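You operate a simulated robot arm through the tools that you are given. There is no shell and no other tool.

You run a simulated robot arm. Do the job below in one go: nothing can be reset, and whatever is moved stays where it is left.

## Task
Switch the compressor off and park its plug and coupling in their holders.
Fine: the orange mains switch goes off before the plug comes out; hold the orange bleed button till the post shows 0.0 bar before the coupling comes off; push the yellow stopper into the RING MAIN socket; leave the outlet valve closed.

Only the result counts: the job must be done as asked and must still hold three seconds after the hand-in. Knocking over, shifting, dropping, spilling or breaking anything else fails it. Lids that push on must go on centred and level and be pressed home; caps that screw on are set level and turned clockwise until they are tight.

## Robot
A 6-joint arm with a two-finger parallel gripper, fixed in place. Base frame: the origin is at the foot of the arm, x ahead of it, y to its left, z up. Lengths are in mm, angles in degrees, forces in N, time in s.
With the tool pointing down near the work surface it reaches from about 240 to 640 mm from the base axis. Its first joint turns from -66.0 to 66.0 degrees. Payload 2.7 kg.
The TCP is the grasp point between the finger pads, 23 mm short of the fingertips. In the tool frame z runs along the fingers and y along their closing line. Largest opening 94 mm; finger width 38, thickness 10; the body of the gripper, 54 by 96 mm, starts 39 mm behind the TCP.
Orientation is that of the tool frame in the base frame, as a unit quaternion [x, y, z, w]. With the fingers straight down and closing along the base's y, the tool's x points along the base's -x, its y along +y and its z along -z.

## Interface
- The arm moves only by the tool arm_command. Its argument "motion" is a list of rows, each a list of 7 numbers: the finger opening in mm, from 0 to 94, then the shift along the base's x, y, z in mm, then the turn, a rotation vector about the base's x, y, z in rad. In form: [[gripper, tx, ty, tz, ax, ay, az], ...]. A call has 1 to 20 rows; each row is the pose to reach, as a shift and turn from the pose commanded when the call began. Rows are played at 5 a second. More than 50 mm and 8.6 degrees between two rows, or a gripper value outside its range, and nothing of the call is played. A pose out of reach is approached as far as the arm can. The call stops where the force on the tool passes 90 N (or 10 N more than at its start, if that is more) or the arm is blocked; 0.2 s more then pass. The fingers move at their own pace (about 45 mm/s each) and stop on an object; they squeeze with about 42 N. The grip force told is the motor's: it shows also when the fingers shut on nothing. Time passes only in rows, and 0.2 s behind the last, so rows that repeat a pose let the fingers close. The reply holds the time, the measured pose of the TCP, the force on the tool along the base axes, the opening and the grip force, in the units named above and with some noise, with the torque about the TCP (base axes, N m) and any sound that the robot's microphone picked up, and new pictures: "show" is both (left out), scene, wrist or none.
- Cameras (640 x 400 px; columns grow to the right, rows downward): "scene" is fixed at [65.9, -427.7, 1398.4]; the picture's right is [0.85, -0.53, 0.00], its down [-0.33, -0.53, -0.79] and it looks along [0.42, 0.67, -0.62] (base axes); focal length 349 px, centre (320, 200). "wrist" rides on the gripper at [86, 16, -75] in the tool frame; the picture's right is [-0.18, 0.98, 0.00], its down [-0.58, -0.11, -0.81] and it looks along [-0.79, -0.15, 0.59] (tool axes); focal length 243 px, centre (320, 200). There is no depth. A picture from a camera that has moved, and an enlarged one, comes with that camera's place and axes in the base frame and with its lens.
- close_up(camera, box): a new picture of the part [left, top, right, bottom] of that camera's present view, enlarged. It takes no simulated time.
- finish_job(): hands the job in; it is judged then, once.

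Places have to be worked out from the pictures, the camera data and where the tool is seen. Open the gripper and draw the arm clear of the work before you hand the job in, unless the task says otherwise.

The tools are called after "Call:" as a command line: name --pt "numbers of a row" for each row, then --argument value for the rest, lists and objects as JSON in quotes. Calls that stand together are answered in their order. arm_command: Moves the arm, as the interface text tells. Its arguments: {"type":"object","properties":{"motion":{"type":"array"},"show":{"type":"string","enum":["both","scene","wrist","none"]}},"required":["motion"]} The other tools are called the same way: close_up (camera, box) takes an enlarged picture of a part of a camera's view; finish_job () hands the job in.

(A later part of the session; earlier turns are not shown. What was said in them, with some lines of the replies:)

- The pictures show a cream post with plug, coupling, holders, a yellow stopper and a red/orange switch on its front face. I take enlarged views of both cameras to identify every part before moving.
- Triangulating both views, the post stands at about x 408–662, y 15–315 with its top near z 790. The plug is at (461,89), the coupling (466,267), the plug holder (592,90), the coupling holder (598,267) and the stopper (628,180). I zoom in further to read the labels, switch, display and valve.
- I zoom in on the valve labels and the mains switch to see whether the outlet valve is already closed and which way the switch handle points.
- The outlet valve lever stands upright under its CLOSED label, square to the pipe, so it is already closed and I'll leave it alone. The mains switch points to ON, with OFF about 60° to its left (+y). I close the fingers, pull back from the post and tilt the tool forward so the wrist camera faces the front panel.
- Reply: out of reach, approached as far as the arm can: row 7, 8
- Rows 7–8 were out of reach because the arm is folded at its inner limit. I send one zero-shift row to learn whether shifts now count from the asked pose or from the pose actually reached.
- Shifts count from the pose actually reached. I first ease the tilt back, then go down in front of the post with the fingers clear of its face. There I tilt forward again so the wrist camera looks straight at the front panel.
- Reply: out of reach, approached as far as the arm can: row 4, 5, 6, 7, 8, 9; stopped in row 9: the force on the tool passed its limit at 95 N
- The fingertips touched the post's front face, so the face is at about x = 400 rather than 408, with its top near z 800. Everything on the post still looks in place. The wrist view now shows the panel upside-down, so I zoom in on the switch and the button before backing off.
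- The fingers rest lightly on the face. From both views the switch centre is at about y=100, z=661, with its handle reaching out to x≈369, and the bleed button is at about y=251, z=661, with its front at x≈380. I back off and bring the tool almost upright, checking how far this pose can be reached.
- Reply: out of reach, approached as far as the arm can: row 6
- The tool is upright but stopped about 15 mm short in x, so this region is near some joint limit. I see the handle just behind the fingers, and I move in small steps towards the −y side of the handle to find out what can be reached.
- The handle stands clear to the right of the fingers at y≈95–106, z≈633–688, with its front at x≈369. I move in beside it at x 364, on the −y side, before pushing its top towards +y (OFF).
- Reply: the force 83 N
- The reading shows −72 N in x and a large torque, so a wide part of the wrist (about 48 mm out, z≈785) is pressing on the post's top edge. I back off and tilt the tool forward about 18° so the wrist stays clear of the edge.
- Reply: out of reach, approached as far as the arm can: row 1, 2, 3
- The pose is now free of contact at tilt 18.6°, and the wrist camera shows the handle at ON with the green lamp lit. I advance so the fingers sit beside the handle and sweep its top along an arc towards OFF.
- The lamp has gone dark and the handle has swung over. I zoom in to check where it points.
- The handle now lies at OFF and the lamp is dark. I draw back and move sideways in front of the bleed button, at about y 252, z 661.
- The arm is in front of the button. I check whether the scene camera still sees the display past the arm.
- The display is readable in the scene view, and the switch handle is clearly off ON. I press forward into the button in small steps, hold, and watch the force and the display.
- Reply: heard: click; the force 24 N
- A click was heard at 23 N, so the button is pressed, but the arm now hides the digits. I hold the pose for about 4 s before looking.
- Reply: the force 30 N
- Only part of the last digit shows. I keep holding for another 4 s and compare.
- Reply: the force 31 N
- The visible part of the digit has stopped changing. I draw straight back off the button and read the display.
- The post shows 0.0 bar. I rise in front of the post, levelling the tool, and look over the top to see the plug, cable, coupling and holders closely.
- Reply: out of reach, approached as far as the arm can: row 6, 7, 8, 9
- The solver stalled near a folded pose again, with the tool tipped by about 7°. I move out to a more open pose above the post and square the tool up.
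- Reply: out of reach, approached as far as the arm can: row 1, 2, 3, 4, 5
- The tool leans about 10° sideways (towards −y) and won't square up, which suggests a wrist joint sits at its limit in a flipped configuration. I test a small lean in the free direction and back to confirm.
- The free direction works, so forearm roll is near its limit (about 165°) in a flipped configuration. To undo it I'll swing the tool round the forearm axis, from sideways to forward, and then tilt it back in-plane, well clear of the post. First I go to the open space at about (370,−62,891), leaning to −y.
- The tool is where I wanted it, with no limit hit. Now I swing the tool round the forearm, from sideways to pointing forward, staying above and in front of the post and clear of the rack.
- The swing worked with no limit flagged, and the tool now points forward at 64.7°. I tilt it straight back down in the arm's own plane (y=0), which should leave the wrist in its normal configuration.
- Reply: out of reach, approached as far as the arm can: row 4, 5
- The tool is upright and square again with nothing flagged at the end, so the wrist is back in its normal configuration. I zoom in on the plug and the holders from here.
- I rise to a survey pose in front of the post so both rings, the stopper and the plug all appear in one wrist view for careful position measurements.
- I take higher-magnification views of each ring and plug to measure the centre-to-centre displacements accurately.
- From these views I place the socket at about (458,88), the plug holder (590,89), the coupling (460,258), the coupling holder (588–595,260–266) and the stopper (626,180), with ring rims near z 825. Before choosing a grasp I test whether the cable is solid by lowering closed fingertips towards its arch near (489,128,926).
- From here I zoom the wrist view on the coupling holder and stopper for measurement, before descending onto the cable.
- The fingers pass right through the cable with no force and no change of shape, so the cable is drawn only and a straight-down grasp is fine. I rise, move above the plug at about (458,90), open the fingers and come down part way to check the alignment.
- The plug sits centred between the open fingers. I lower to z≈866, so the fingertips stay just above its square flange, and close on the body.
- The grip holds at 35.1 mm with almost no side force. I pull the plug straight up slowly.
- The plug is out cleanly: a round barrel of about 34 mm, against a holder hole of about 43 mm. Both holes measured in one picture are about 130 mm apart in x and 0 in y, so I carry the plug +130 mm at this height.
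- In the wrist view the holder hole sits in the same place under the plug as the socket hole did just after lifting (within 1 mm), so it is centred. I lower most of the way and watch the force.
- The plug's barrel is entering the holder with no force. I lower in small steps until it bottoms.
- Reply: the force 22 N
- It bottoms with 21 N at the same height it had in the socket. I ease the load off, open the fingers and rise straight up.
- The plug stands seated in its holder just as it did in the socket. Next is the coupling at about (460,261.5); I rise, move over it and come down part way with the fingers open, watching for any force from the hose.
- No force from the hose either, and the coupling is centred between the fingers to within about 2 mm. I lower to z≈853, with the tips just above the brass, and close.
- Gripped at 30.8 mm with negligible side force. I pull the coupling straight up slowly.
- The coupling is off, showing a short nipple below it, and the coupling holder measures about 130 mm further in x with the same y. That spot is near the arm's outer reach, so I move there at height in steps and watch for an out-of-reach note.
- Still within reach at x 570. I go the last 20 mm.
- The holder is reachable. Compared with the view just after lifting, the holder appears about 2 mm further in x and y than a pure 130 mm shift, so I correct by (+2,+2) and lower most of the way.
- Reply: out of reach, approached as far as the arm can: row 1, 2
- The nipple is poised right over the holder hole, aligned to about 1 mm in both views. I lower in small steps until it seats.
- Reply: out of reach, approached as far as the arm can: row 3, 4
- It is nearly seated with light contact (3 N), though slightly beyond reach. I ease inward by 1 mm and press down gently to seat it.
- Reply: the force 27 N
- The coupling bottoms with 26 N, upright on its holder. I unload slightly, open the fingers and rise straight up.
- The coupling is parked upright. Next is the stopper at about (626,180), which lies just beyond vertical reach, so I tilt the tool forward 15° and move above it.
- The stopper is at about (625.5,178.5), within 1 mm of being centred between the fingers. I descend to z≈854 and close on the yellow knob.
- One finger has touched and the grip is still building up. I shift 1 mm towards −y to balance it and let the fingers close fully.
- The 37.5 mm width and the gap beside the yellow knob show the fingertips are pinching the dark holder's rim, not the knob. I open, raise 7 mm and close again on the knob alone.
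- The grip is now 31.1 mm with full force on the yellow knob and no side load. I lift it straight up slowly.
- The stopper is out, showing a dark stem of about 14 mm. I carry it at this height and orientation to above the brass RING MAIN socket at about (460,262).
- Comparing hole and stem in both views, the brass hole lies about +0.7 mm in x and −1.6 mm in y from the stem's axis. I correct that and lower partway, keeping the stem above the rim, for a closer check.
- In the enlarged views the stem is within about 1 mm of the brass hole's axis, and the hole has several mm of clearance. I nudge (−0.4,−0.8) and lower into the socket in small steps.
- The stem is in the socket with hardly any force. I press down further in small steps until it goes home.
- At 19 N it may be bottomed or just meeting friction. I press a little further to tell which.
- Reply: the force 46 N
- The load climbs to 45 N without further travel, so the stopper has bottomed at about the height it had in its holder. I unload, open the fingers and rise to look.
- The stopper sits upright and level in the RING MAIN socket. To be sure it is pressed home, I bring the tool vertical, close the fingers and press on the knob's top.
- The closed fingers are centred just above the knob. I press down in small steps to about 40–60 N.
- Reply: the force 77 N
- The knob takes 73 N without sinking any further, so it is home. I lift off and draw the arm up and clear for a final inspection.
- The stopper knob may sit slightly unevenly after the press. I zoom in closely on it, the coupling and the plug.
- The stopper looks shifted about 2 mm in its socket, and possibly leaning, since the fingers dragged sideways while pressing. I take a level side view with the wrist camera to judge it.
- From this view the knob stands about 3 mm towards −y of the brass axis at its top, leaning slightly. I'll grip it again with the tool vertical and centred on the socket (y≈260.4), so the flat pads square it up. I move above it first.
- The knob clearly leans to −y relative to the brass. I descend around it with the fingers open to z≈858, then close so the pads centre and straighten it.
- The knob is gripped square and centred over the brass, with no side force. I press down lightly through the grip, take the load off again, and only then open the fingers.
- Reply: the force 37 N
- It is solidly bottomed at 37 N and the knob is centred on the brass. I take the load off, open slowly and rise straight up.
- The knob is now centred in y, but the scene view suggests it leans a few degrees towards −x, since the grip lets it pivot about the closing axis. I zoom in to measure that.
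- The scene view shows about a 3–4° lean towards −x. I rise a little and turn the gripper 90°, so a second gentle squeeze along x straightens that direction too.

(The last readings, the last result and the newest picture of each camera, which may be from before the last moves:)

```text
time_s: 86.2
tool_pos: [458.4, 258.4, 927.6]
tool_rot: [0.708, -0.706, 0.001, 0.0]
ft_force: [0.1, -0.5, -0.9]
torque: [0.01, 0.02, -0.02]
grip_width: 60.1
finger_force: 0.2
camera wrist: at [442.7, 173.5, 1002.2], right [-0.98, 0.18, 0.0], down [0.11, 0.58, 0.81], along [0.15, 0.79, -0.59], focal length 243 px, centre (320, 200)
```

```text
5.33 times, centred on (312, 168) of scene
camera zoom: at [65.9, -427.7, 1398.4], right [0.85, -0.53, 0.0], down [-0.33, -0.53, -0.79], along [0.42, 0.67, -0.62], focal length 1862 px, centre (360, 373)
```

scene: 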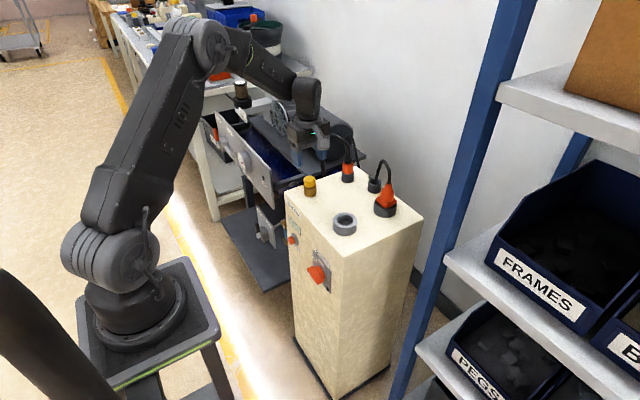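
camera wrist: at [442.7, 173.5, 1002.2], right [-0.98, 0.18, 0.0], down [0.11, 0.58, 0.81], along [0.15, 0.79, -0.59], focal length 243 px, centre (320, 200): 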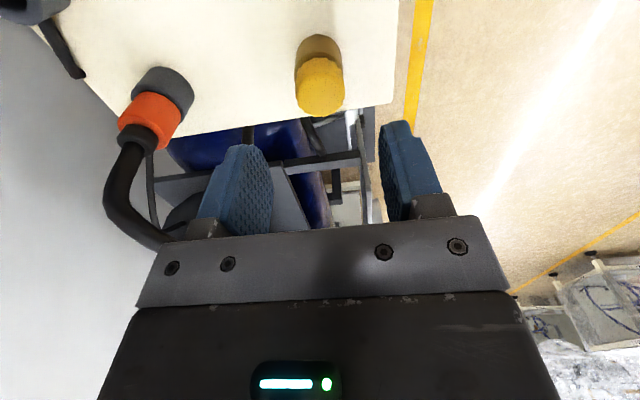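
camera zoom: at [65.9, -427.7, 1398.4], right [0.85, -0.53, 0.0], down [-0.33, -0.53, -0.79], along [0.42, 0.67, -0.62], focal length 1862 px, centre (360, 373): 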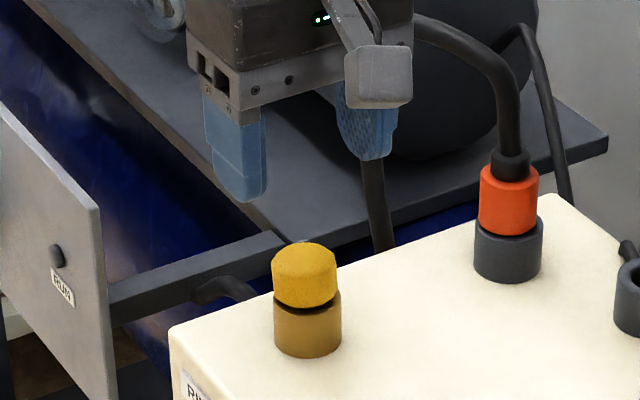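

From this side the knob leans only slightly. I descend around it and squeeze gently along x, without pressing, then open and rise.

Call:
arm_command --pt "60 0.5 0.5 -20 0 0 0" --pt "60 0.5 0.5 -40 0 0 0" --pt "60 0.5 0.5 -56 0 0 0" --pt "60 0.5 0.5 -66 0 0 0" --pt "50 0.5 0.5 -67 0 0 0" --pt "42 0.5 0.5 -67 0 0 0" --pt "36 0.5 0.5 -67 0 0 0" --pt "28 0.5 0.5 -67 0 0 0" --pt "20 0.5 0.5 -67 0 0 0"

Call:
close_up --camera "wrist" --box '[240, 40, 400, 220]'

Call:
close_up --camera "scene" --box '[290, 160, 335, 205]'

```text
time_s: 88.2
tool_pos: [458.1, 260.1, 859.2]
tool_rot: [0.708, -0.707, -0.001, -0.001]
ft_force: [-0.1, 1.4, -0.3]
torque: [-0.01, -0.01, -0.03]
grip_width: 31.8
finger_force: 42.0
camera wrist: at [442.6, 173.6, 935.0], right [-0.98, 0.18, 0.0], down [0.11, 0.58, 0.81], along [0.15, 0.79, -0.59], focal length 243 px, centre (320, 200)
```

scene: 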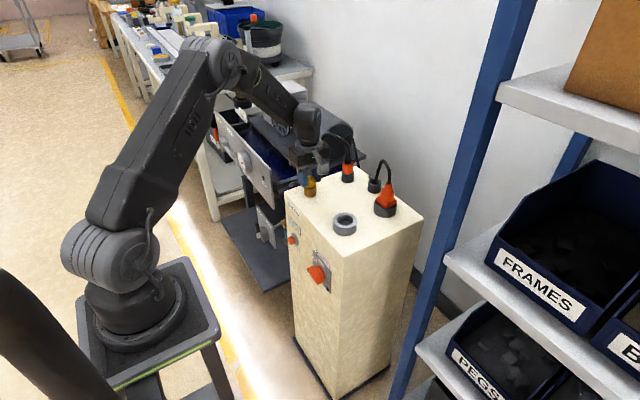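
wrist: 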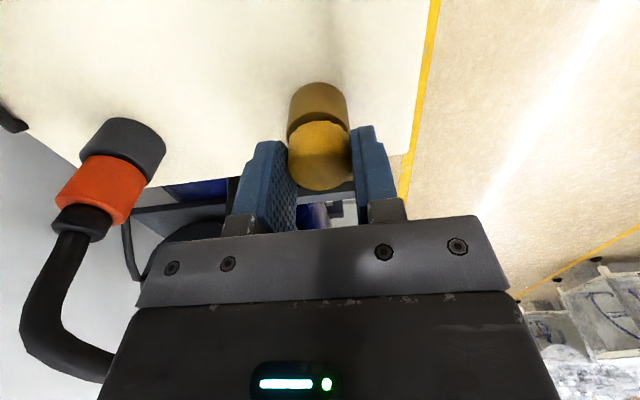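

```text
2.22 times, centred on (320, 130) of wrist
camera zoom: at [442.6, 173.6, 935.0], right [-0.98, 0.18, 0.0], down [0.11, 0.58, 0.81], along [0.15, 0.79, -0.59], focal length 539 px, centre (320, 356)
```

zoom: 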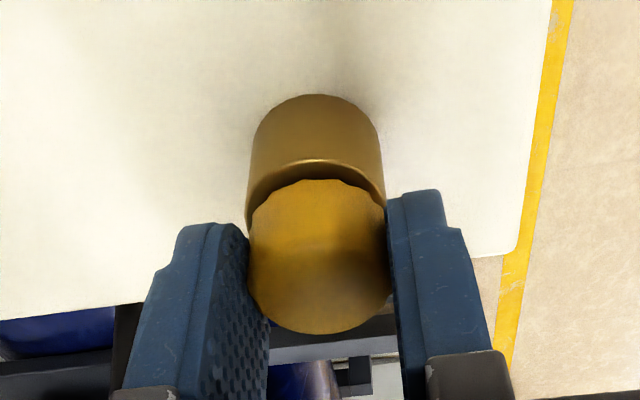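

```text
8.89 times, centred on (312, 182) of scene
camera zoom: at [65.9, -427.7, 1398.4], right [0.85, -0.53, 0.0], down [-0.33, -0.53, -0.79], along [0.42, 0.67, -0.62], focal length 3103 px, centre (387, 356)
```

zoom: 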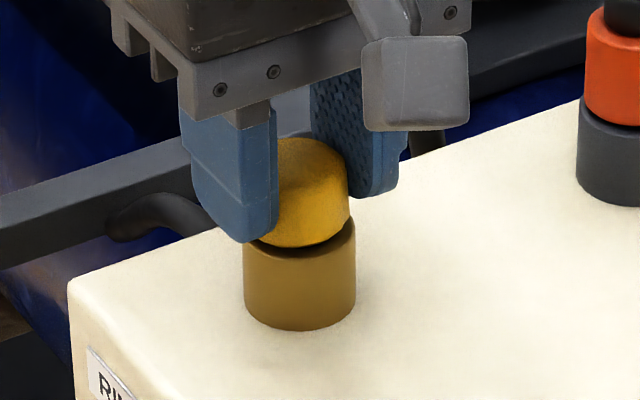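

The squeeze is even, but the knob sits about 1.2 mm to −x of the brass centre in this view. I shift +1.2 mm while holding it, then open and rise straight up.

Call:
arm_command --pt "20 0.6 0 0 0 0 0" --pt "20 1.2 0 0 0 0 0" --pt "20 1.2 0 0 0 0 0" --pt "34 1.2 0 0 0 0 0" --pt "46 1.2 0 0 0 0 0" --pt "60 1.2 0 0 0 0 0" --pt "60 1.2 0 15 0 0 0" --pt "60 1.2 0 40 0 0 0" --pt "60 1.2 0 68 0 0 0"

Call:
close_up --camera "wrist" --box '[270, 20, 370, 130]'

Call:
close_up --camera "scene" --box '[300, 168, 325, 200]'

```text
time_s: 90.2
tool_pos: [460.0, 260.8, 927.1]
tool_rot: [0.708, -0.707, 0.0, 0.0]
ft_force: [0.6, 0.4, 0.7]
torque: [0.02, 0.0, 0.01]
grip_width: 59.7
finger_force: 0.2
camera wrist: at [443.4, 174.4, 1002.8], right [-0.98, 0.18, 0.0], down [0.11, 0.58, 0.81], along [0.15, 0.79, -0.59], focal length 243 px, centre (320, 200)
```

scene: 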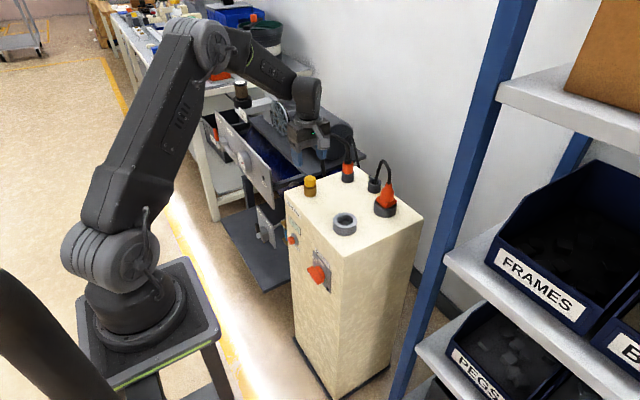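
wrist: 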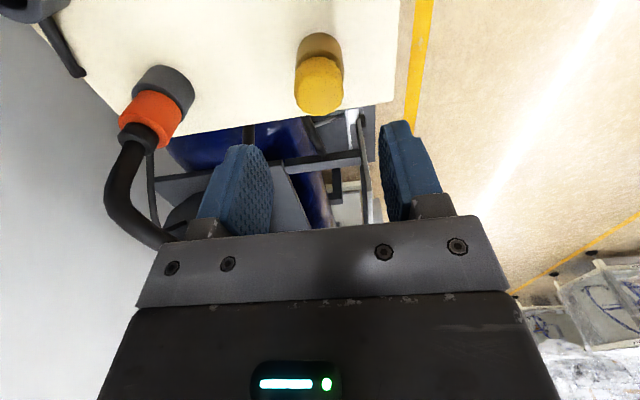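

```text
3.64 times, centred on (320, 75) of wrist
camera zoom: at [443.4, 174.4, 1002.8], right [-0.98, 0.18, 0.0], down [0.11, 0.58, 0.81], along [0.15, 0.79, -0.59], focal length 882 px, centre (320, 654)
```

zoom: 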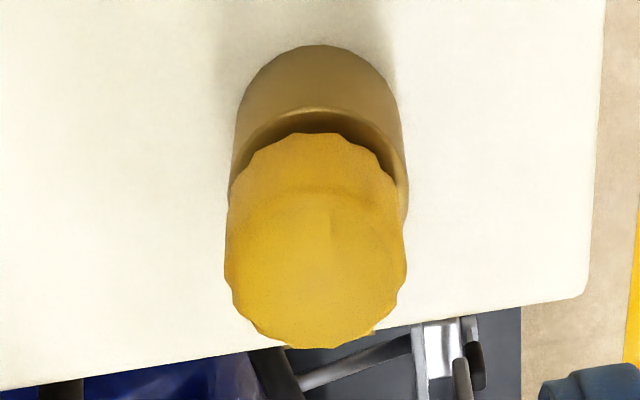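

```text
12.50 times, centred on (312, 184) of scene
camera zoom: at [65.9, -427.7, 1398.4], right [0.85, -0.53, 0.0], down [-0.33, -0.53, -0.79], along [0.42, 0.67, -0.62], focal length 4363 px, centre (414, 400)
```

zoom: 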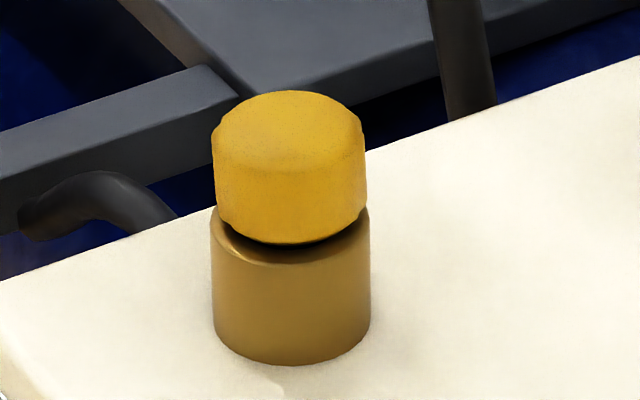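

The stopper now stands upright and centred in both views, but it may have risen a millimetre while held. I give the knob's top a lighter, centred press (about 30–40 N) with the fingers closed.

Call:
arm_command --pt "30 0 0 -15 0 0 0" --pt "0 0 0 -30 0 0 0" --pt "0 0 0 -42 0 0 0" --pt "0 0 0 -48 0 0 0" --pt "0 0 0 -52 0 0 0" --pt "0 -0.2 -0.2 -54 0 0 0" --pt "0 -0.4 -0.4 -56 0 0 0" --pt "0 -0.6 -0.5 -58 0 0 0" --show "none"

Call:
close_up --camera "scene" --box '[300, 168, 325, 200]'

```text
time_s: 92.0
tool_pos: [461.1, 258.3, 874.2]
tool_rot: [0.708, -0.706, 0.001, -0.004]
ft_force: [-2.6, -13.8, 42.8]
torque: [-0.87, 0.12, -0.02]
grip_width: 0.1
finger_force: 42.2
```

```text
12.50 times, centred on (312, 184) of scene
camera zoom: at [65.2, -428.4, 1398.2], right [0.85, -0.53, 0.0], down [-0.33, -0.52, -0.79], along [0.42, 0.67, -0.62], focal length 4363 px, centre (414, 400)
```

zoom: 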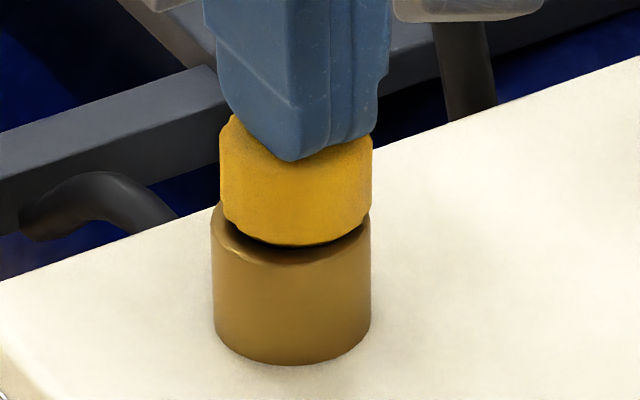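

The top takes 43 N at the same height as before, so the stopper is fully down. I lift off and look at how it stands.

Call:
arm_command --pt "0 0.4 0.4 4 0 0 0" --pt "0 0.4 0.4 12 0 0 0" --pt "0 0.4 0.4 30 0 0 0" --pt "30 0.4 0.4 50 0 0 0" --pt "60 0.4 0.4 58 0 0 0"

Call:
close_up --camera "wrist" --box '[270, 20, 370, 130]'

Call:
close_up --camera "scene" --box '[300, 168, 325, 200]'

```text
time_s: 93.2
tool_pos: [460.5, 258.6, 926.4]
tool_rot: [-0.707, 0.707, 0.001, -0.001]
ft_force: [-0.4, 0.8, 0.8]
torque: [-0.01, 0.01, -0.02]
grip_width: 49.7
finger_force: 0.1
camera wrist: at [444.1, 173.8, 1002.3], right [-0.98, 0.18, 0.0], down [0.11, 0.58, 0.81], along [0.15, 0.79, -0.59], focal length 243 px, centre (320, 200)
```

scene: 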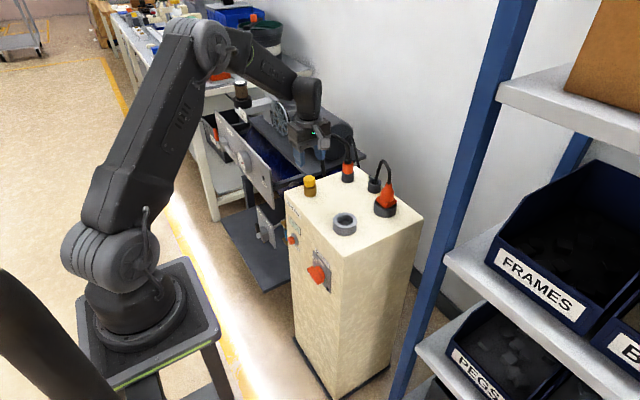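
wrist: 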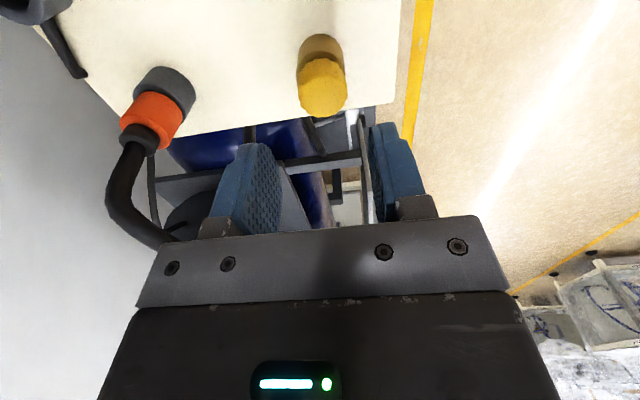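

```text
3.64 times, centred on (320, 75) of wrist
camera zoom: at [444.1, 173.8, 1002.3], right [-0.98, 0.18, 0.0], down [0.11, 0.58, 0.81], along [0.15, 0.79, -0.59], focal length 882 px, centre (320, 654)
```

zoom: 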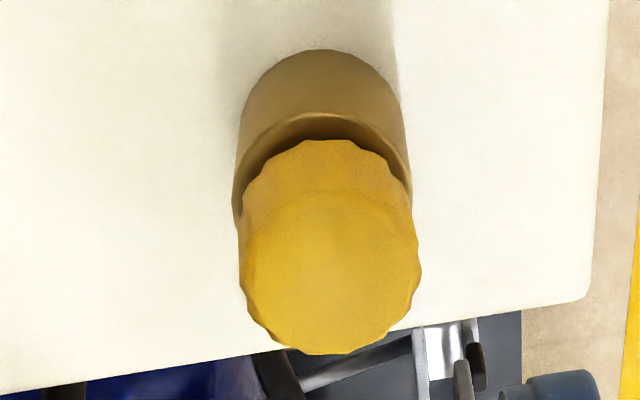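

```text
12.50 times, centred on (312, 184) of scene
camera zoom: at [65.9, -427.7, 1398.4], right [0.85, -0.53, 0.0], down [-0.33, -0.53, -0.79], along [0.42, 0.67, -0.62], focal length 4363 px, centre (414, 400)
```

zoom: 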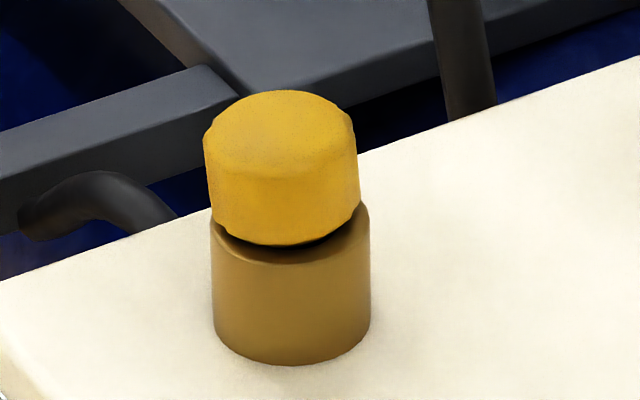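

After lifting, the loose-fitting stopper settled with a few degrees of lean. Since it is fully down, I square it up once more with a gentle squeeze along x at constant height, and leave it without pressing.

Call:
arm_command --pt "60 0.2 0.1 -20 0 0 0" --pt "60 0.2 0.1 -40 0 0 0" --pt "60 0.2 0.1 -56 0 0 0" --pt "60 0.2 0.1 -67 0 0 0" --pt "48 0.2 0.1 -68 0 0 0" --pt "40 0.2 0.1 -68 0 0 0" --pt "35 0.2 0.1 -68 0 0 0" --pt "28 0.2 0.1 -68 0 0 0" --pt "20 0.2 0.1 -68 0 0 0" --pt "20 0.2 0.1 -68 0 0 0"

Call:
close_up --camera "wrist" --box '[240, 40, 400, 220]'

Call:
close_up --camera "scene" --box '[300, 168, 325, 200]'

```text
time_s: 95.5
tool_pos: [461.3, 260.3, 858.6]
tool_rot: [0.708, -0.706, 0.001, 0.0]
ft_force: [1.2, -0.2, -0.4]
torque: [-0.01, -0.11, 0.0]
grip_width: 31.6
finger_force: 41.9
camera wrist: at [445.1, 173.6, 934.3], right [-0.98, 0.18, 0.0], down [0.11, 0.58, 0.81], along [0.15, 0.79, -0.59], focal length 243 px, centre (320, 200)
```

scene: 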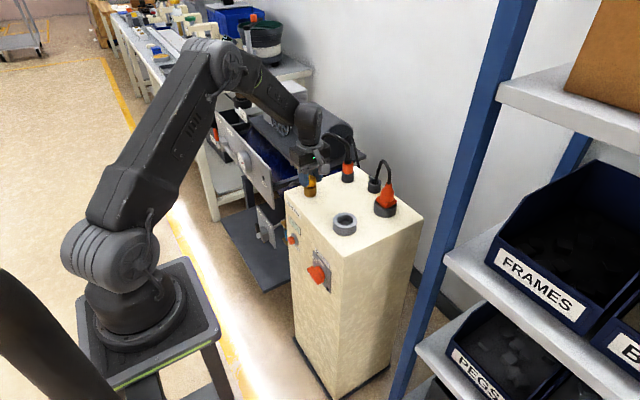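
wrist: 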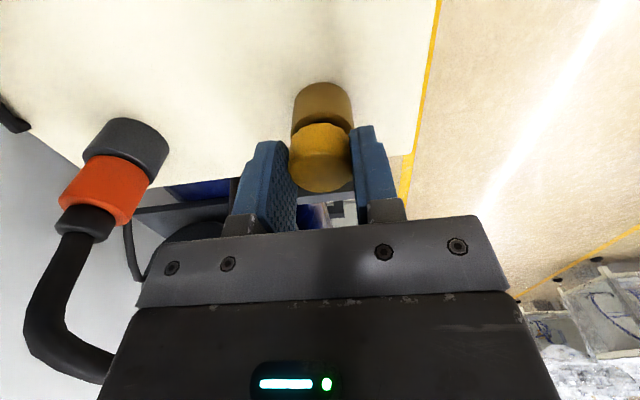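

```text
2.22 times, centred on (320, 130) of wrist
camera zoom: at [445.1, 173.6, 934.3], right [-0.98, 0.18, 0.0], down [0.11, 0.58, 0.81], along [0.15, 0.79, -0.59], focal length 539 px, centre (320, 356)
```

zoom: 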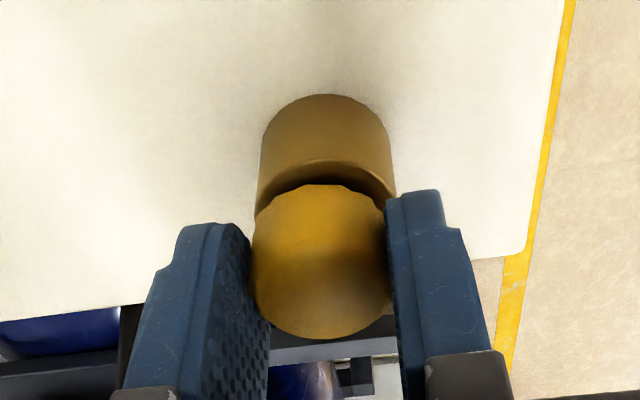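

```text
12.50 times, centred on (312, 184) of scene
camera zoom: at [65.9, -427.7, 1398.4], right [0.85, -0.53, 0.0], down [-0.33, -0.53, -0.79], along [0.42, 0.67, -0.62], focal length 4363 px, centre (414, 400)
```

zoom: 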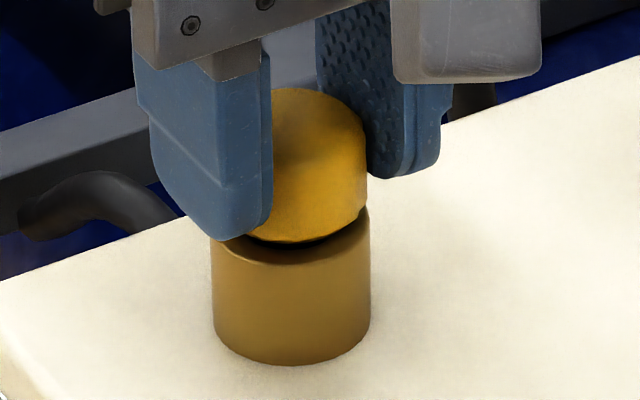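

In this view the knob sits about 1 mm to +x of the brass, so I shift −1 mm while holding it, then open and rise. After that I'll turn the gripper back and give one last gentle squeeze along y.

Call:
arm_command --pt "20 -0.5 0 0 0 0 0" --pt "20 -1.0 0 0 0 0 0" --pt "20 -1.0 0 0 0 0 0" --pt "33 -1.0 0 0 0 0 0" --pt "44 -1.0 0 0 0 0 0" --pt "60 -1.0 0 0 0 0 0" --pt "60 -1.0 0 15 0 0 0" --pt "60 -1.0 0 40 0 0 0" --pt "60 -1.0 0 68 0 0 0"

Call:
close_up --camera "wrist" --box '[270, 20, 370, 130]'

Call:
close_up --camera "scene" --box '[300, 168, 325, 200]'

```text
time_s: 97.5
tool_pos: [462.2, 258.9, 927.5]
tool_rot: [0.707, -0.707, 0.0, 0.0]
ft_force: [-0.2, 0.2, 0.1]
torque: [-0.02, -0.03, 0.02]
grip_width: 60.1
finger_force: 0.1
camera wrist: at [445.3, 174.1, 1003.2], right [-0.98, 0.18, 0.0], down [0.11, 0.58, 0.81], along [0.15, 0.79, -0.59], focal length 243 px, centre (320, 200)
```

scene: 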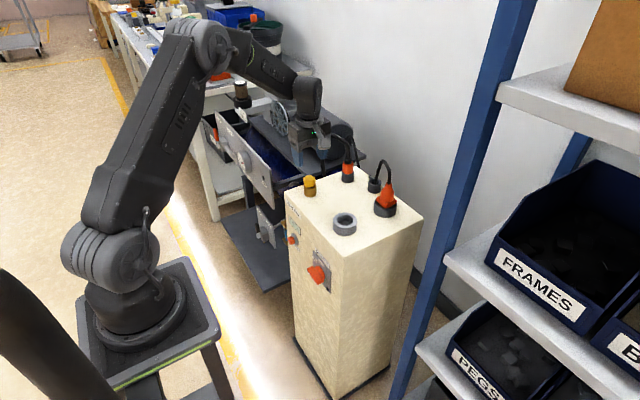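
wrist: 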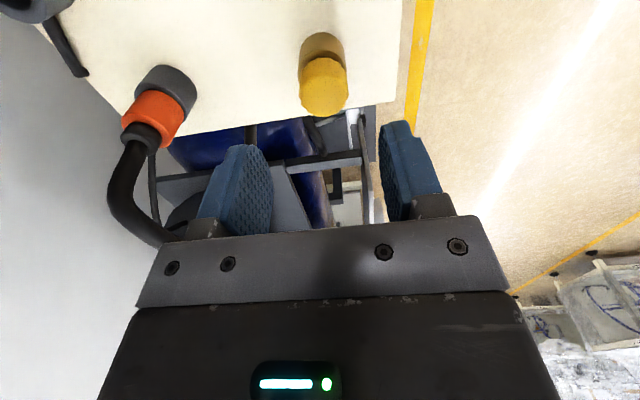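

```text
3.64 times, centred on (320, 75) of wrist
camera zoom: at [445.3, 174.1, 1003.2], right [-0.98, 0.18, 0.0], down [0.11, 0.58, 0.81], along [0.15, 0.79, -0.59], focal length 882 px, centre (320, 654)
```

zoom: 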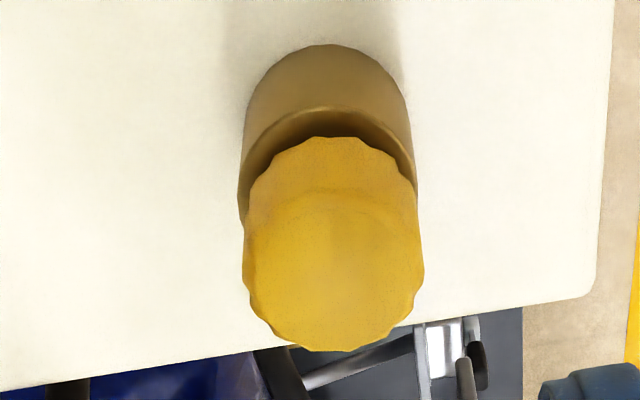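

```text
12.50 times, centred on (312, 184) of scene
camera zoom: at [65.9, -427.7, 1398.4], right [0.85, -0.53, 0.0], down [-0.33, -0.53, -0.79], along [0.42, 0.67, -0.62], focal length 4363 px, centre (414, 400)
```

zoom: 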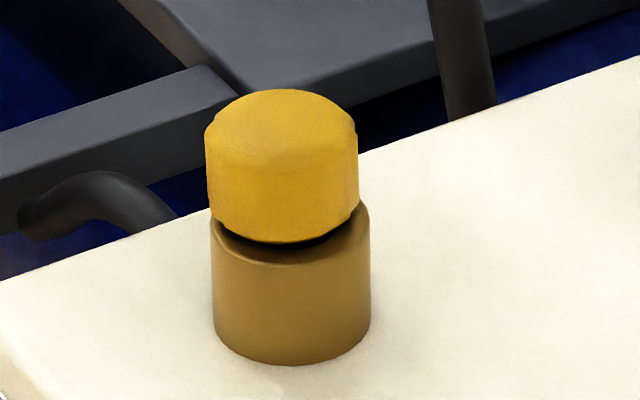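

The stopper is now nearly upright in x, with a small offset left in y. I turn the gripper back by 90°, ready for the last gentle squeeze along y.

Call:
arm_command --pt "60 0 0 0 0 0 -0.14" --pt "60 0 0 0 0 0 -0.28" --pt "60 0 0 0 0 0 -0.42" --pt "60 0 0 0 0 0 -0.56" --pt "60 0 0 0 0 0 -0.7" --pt "60 0 0 0 0 0 -0.84" --pt "60 0 0 0 0 0 -0.98" --pt "60 0 0 0 0 0 -1.12" --pt "60 0 0 0 0 0 -1.26" --pt "60 0 0 0 0 0 -1.4" --pt "60 0 0 0 0 0 -1.52" --pt "60 0 0 0 0 0 -1.571" --pt "60 0 0 0 0 0 -1.571"

Call:
close_up --camera "wrist" --box '[270, 20, 370, 130]'

```text
time_s: 100.2
tool_pos: [461.1, 259.9, 928.0]
tool_rot: [0.001, 1.0, 0.0, 0.0]
ft_force: [-0.4, -0.2, 0.1]
torque: [-0.01, -0.02, -0.02]
grip_width: 60.1
finger_force: 0.0
camera wrist: at [372.5, 276.9, 1003.2], right [0.18, 0.98, 0.0], down [0.58, -0.11, 0.81], along [0.79, -0.15, -0.59], focal length 243 px, centre (320, 200)
```

scene: 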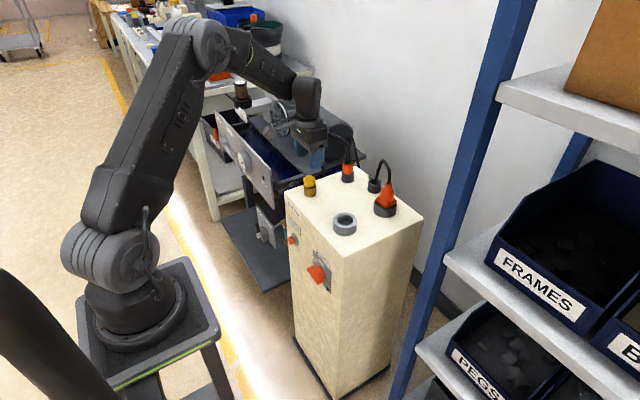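
wrist: 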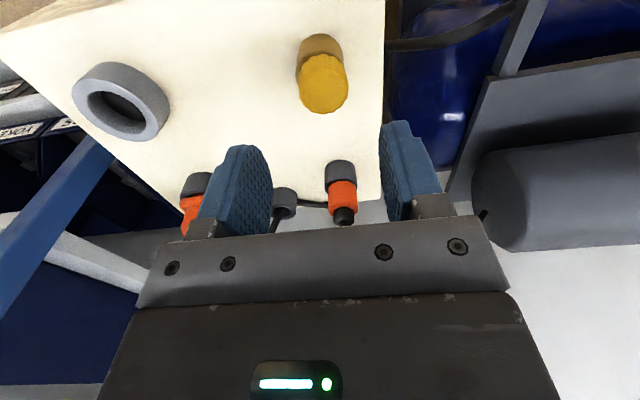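

```text
3.64 times, centred on (320, 75) of wrist
camera zoom: at [372.5, 276.9, 1003.2], right [0.18, 0.98, 0.0], down [0.58, -0.11, 0.81], along [0.79, -0.15, -0.59], focal length 882 px, centre (320, 654)
```

zoom: 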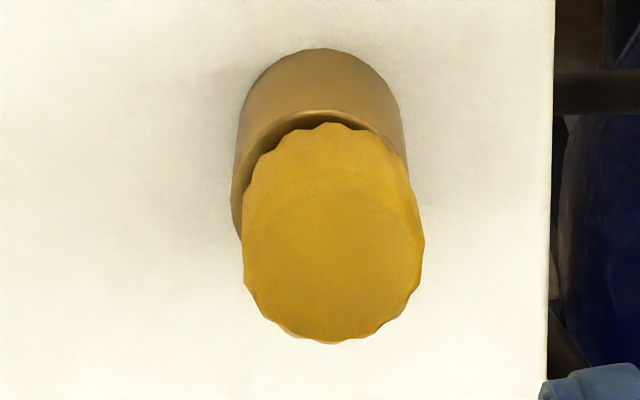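

From the front the knob stands about 2 mm to +y with a slight lean, and the gripper is centred on the brass. I descend, squeeze gently along y without pressing, open and rise.

Call:
arm_command --pt "60 0 0 -20 0 0 0" --pt "60 0 0 -40 0 0 0" --pt "60 0 0 -58 0 0 0" --pt "60 0 0 -68 0 0 0" --pt "50 0 0 -69 0 0 0" --pt "42 0 0 -69 0 0 0" --pt "36 0 0 -69 0 0 0" --pt "28 0 0 -69 0 0 0" --pt "20 0 0 -69 0 0 0" --pt "20 0 0 -69 0 0 0" --pt "33 0 0 -69 0 0 0" --pt "44 0 0 -69 0 0 0" --pt "60 0 0 -69 0 0 0" --pt "60 0 0 -54 0 0 0" --pt "60 0 0 -30 0 0 0" --pt "60 0 0 0 0 0 0"

Call:
close_up --camera "wrist" --box '[270, 20, 370, 130]'

Call:
close_up --camera "scene" --box '[300, 168, 325, 200]'

```text
time_s: 103.7
tool_pos: [459.0, 259.0, 928.6]
tool_rot: [0.0, 1.0, 0.0, 0.0]
ft_force: [-0.4, -0.2, -0.7]
torque: [-0.03, 0.0, 0.01]
grip_width: 60.1
finger_force: 0.1
camera wrist: at [373.1, 275.4, 1003.9], right [0.18, 0.98, 0.0], down [0.58, -0.11, 0.81], along [0.79, -0.15, -0.59], focal length 243 px, centre (320, 200)
```

scene: 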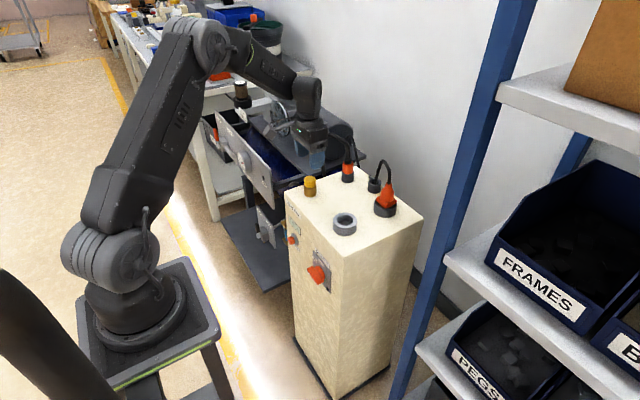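
wrist: 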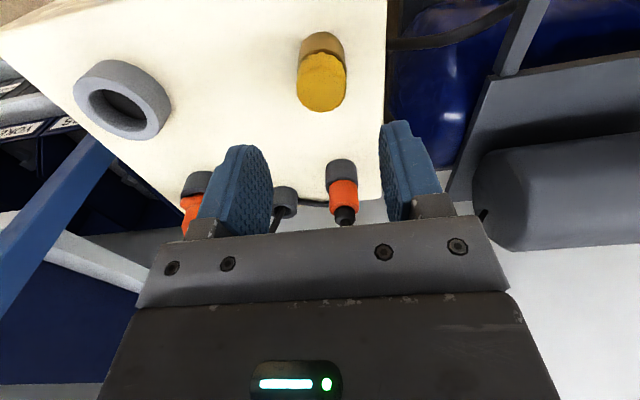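

```text
3.64 times, centred on (320, 75) of wrist
camera zoom: at [373.1, 275.4, 1003.9], right [0.18, 0.98, 0.0], down [0.58, -0.11, 0.81], along [0.79, -0.15, -0.59], focal length 882 px, centre (320, 654)
```

zoom: 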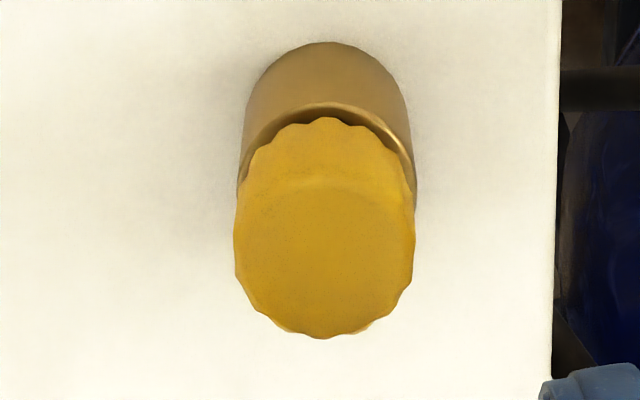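

```text
12.50 times, centred on (312, 184) of scene
camera zoom: at [65.9, -427.7, 1398.4], right [0.85, -0.53, 0.0], down [-0.33, -0.53, -0.79], along [0.42, 0.67, -0.62], focal length 4363 px, centre (414, 400)
```

zoom: 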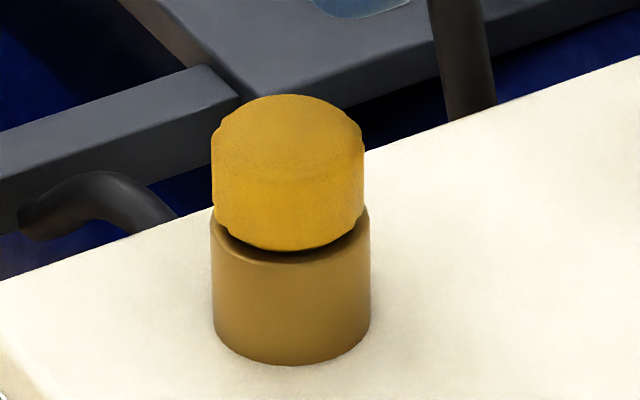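

The stopper now stands upright, centred and low on the brass in both views. I draw the arm up and away with the gripper open, then check everything once more.

Call:
arm_command --pt "60 0 0 35 0 0 0" --pt "70 0 -10 75 0 0 0" --pt "80 -10 -35 110 0 0 0" --pt "90 -20 -65 140 0 0 0" --pt "94 -35 -95 160 0 0 0" --pt "94 -50 -115 165 0 0 0" --pt "94 -50 -115 165 0 0 0" --pt "94 -50 -115 165 0 0 0"

Call:
close_up --camera "scene" --box '[275, 145, 425, 300]'

Call:
close_up --camera "scene" --box '[290, 150, 400, 225]'

Call:
close_up --camera "scene" --box '[205, 100, 290, 170]'

Call:
close_up --camera "scene" --box '[280, 200, 350, 300]'

```text
time_s: 105.5
tool_pos: [409.0, 145.6, 1092.1]
tool_rot: [-0.001, 1.0, 0.0, 0.0]
ft_force: [-0.1, 0.6, 0.4]
torque: [-0.01, -0.02, -0.02]
grip_width: 94.5
finger_force: 0.0
camera wrist: at [322.2, 162.4, 1168.6], right [0.18, 0.98, 0.0], down [0.58, -0.11, 0.81], along [0.79, -0.15, -0.59], focal length 243 px, centre (320, 200)
```

scene: 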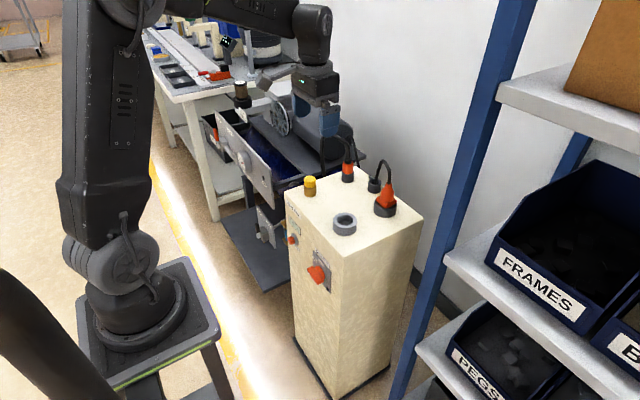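
wrist: 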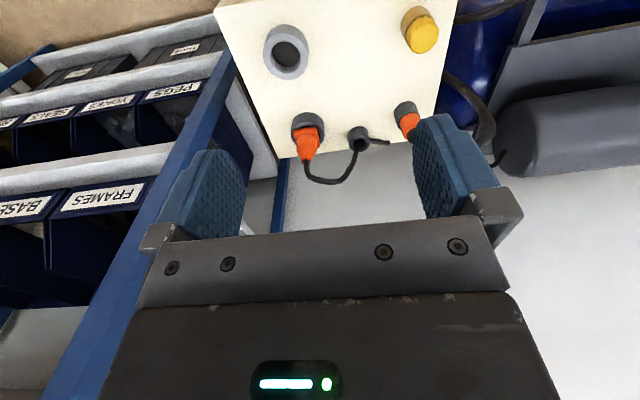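

```text
2.58 times, centred on (350, 222) of scene
camera zoom: at [65.9, -427.7, 1398.4], right [0.85, -0.53, 0.0], down [-0.33, -0.53, -0.79], along [0.42, 0.67, -0.62], focal length 901 px, centre (243, 142)
```

zoom: 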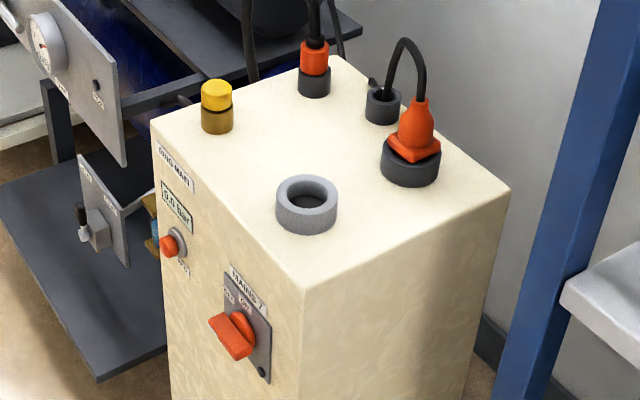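

```text
5.33 times, centred on (345, 188) of scene
camera zoom: at [65.9, -427.7, 1398.4], right [0.85, -0.53, 0.0], down [-0.33, -0.53, -0.79], along [0.42, 0.67, -0.62], focal length 1862 px, centre (187, 267)
```

zoom: 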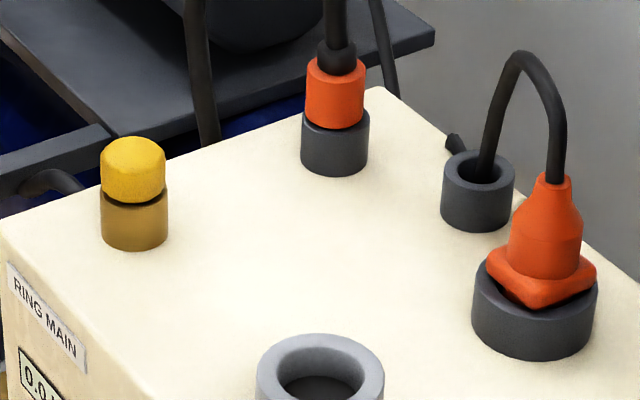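

```text
5.71 times, centred on (248, 135) of scene
camera zoom: at [65.9, -427.7, 1398.4], right [0.85, -0.53, 0.0], down [-0.33, -0.53, -0.79], along [0.42, 0.67, -0.62], focal length 1995 px, centre (734, 571)
```

zoom: 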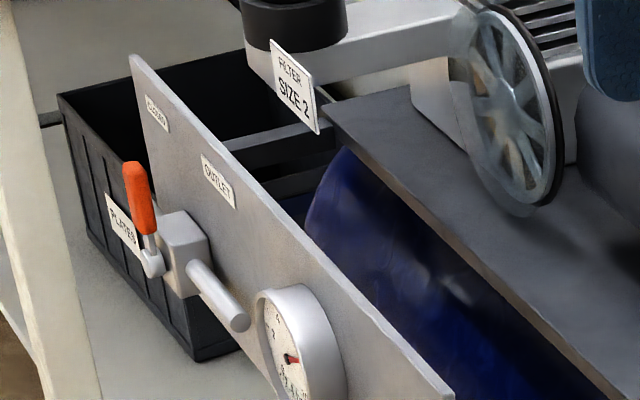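

```text
4.00 times, centred on (315, 250) of scene
camera zoom: at [65.9, -427.7, 1398.4], right [0.85, -0.53, 0.0], down [-0.33, -0.53, -0.79], along [0.42, 0.67, -0.62], focal length 1396 px, centre (340, 0)
```

zoom: 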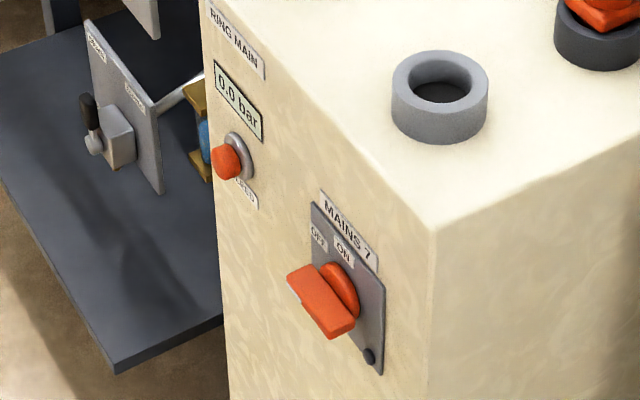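

The final check shows:
- **Mains switch:** off, lamp dark.
- **Display:** 0.0 bar.
- **Plug and coupling:** upright in their holders.
- **Stopper:** upright in the RING MAIN socket.
- **Outlet valve:** untouched, at CLOSED.

The gripper is open and the arm is well clear, so I hand the job in.

Call:
finish_job

```text
The job is handed in.
```

The compressor is switched off, and its plug and coupling are parked in their holders. The job is handed in, but I haven't had the verdict.

- **Mains switch:** turned to OFF before the plug came out; the green lamp is dark.
- **Bleed:** I held the button for about 8 s, but the arm hid most of the display. The post read 0.0 bar when I let go, before I touched the coupling.
- **Plug and coupling:** both sit upright and bottomed in their holders.
- **Stopper:** it is in the RING MAIN socket and would go no deeper under 73 N. It fits loosely and leaned after each press from above. I straightened it with gentle squeezes and left it upright and centred.
- **Outlet valve:** untouched. The lever is still upright beside its CLOSED label.

**Contact with the post:** early on, the fingertips pushed on its front face at up to 95 N, which tripped the force stop. The wrist later pressed its top edge at about 72 N. Nothing appeared to move either time.

The gripper is open and the arm is clear above the post.
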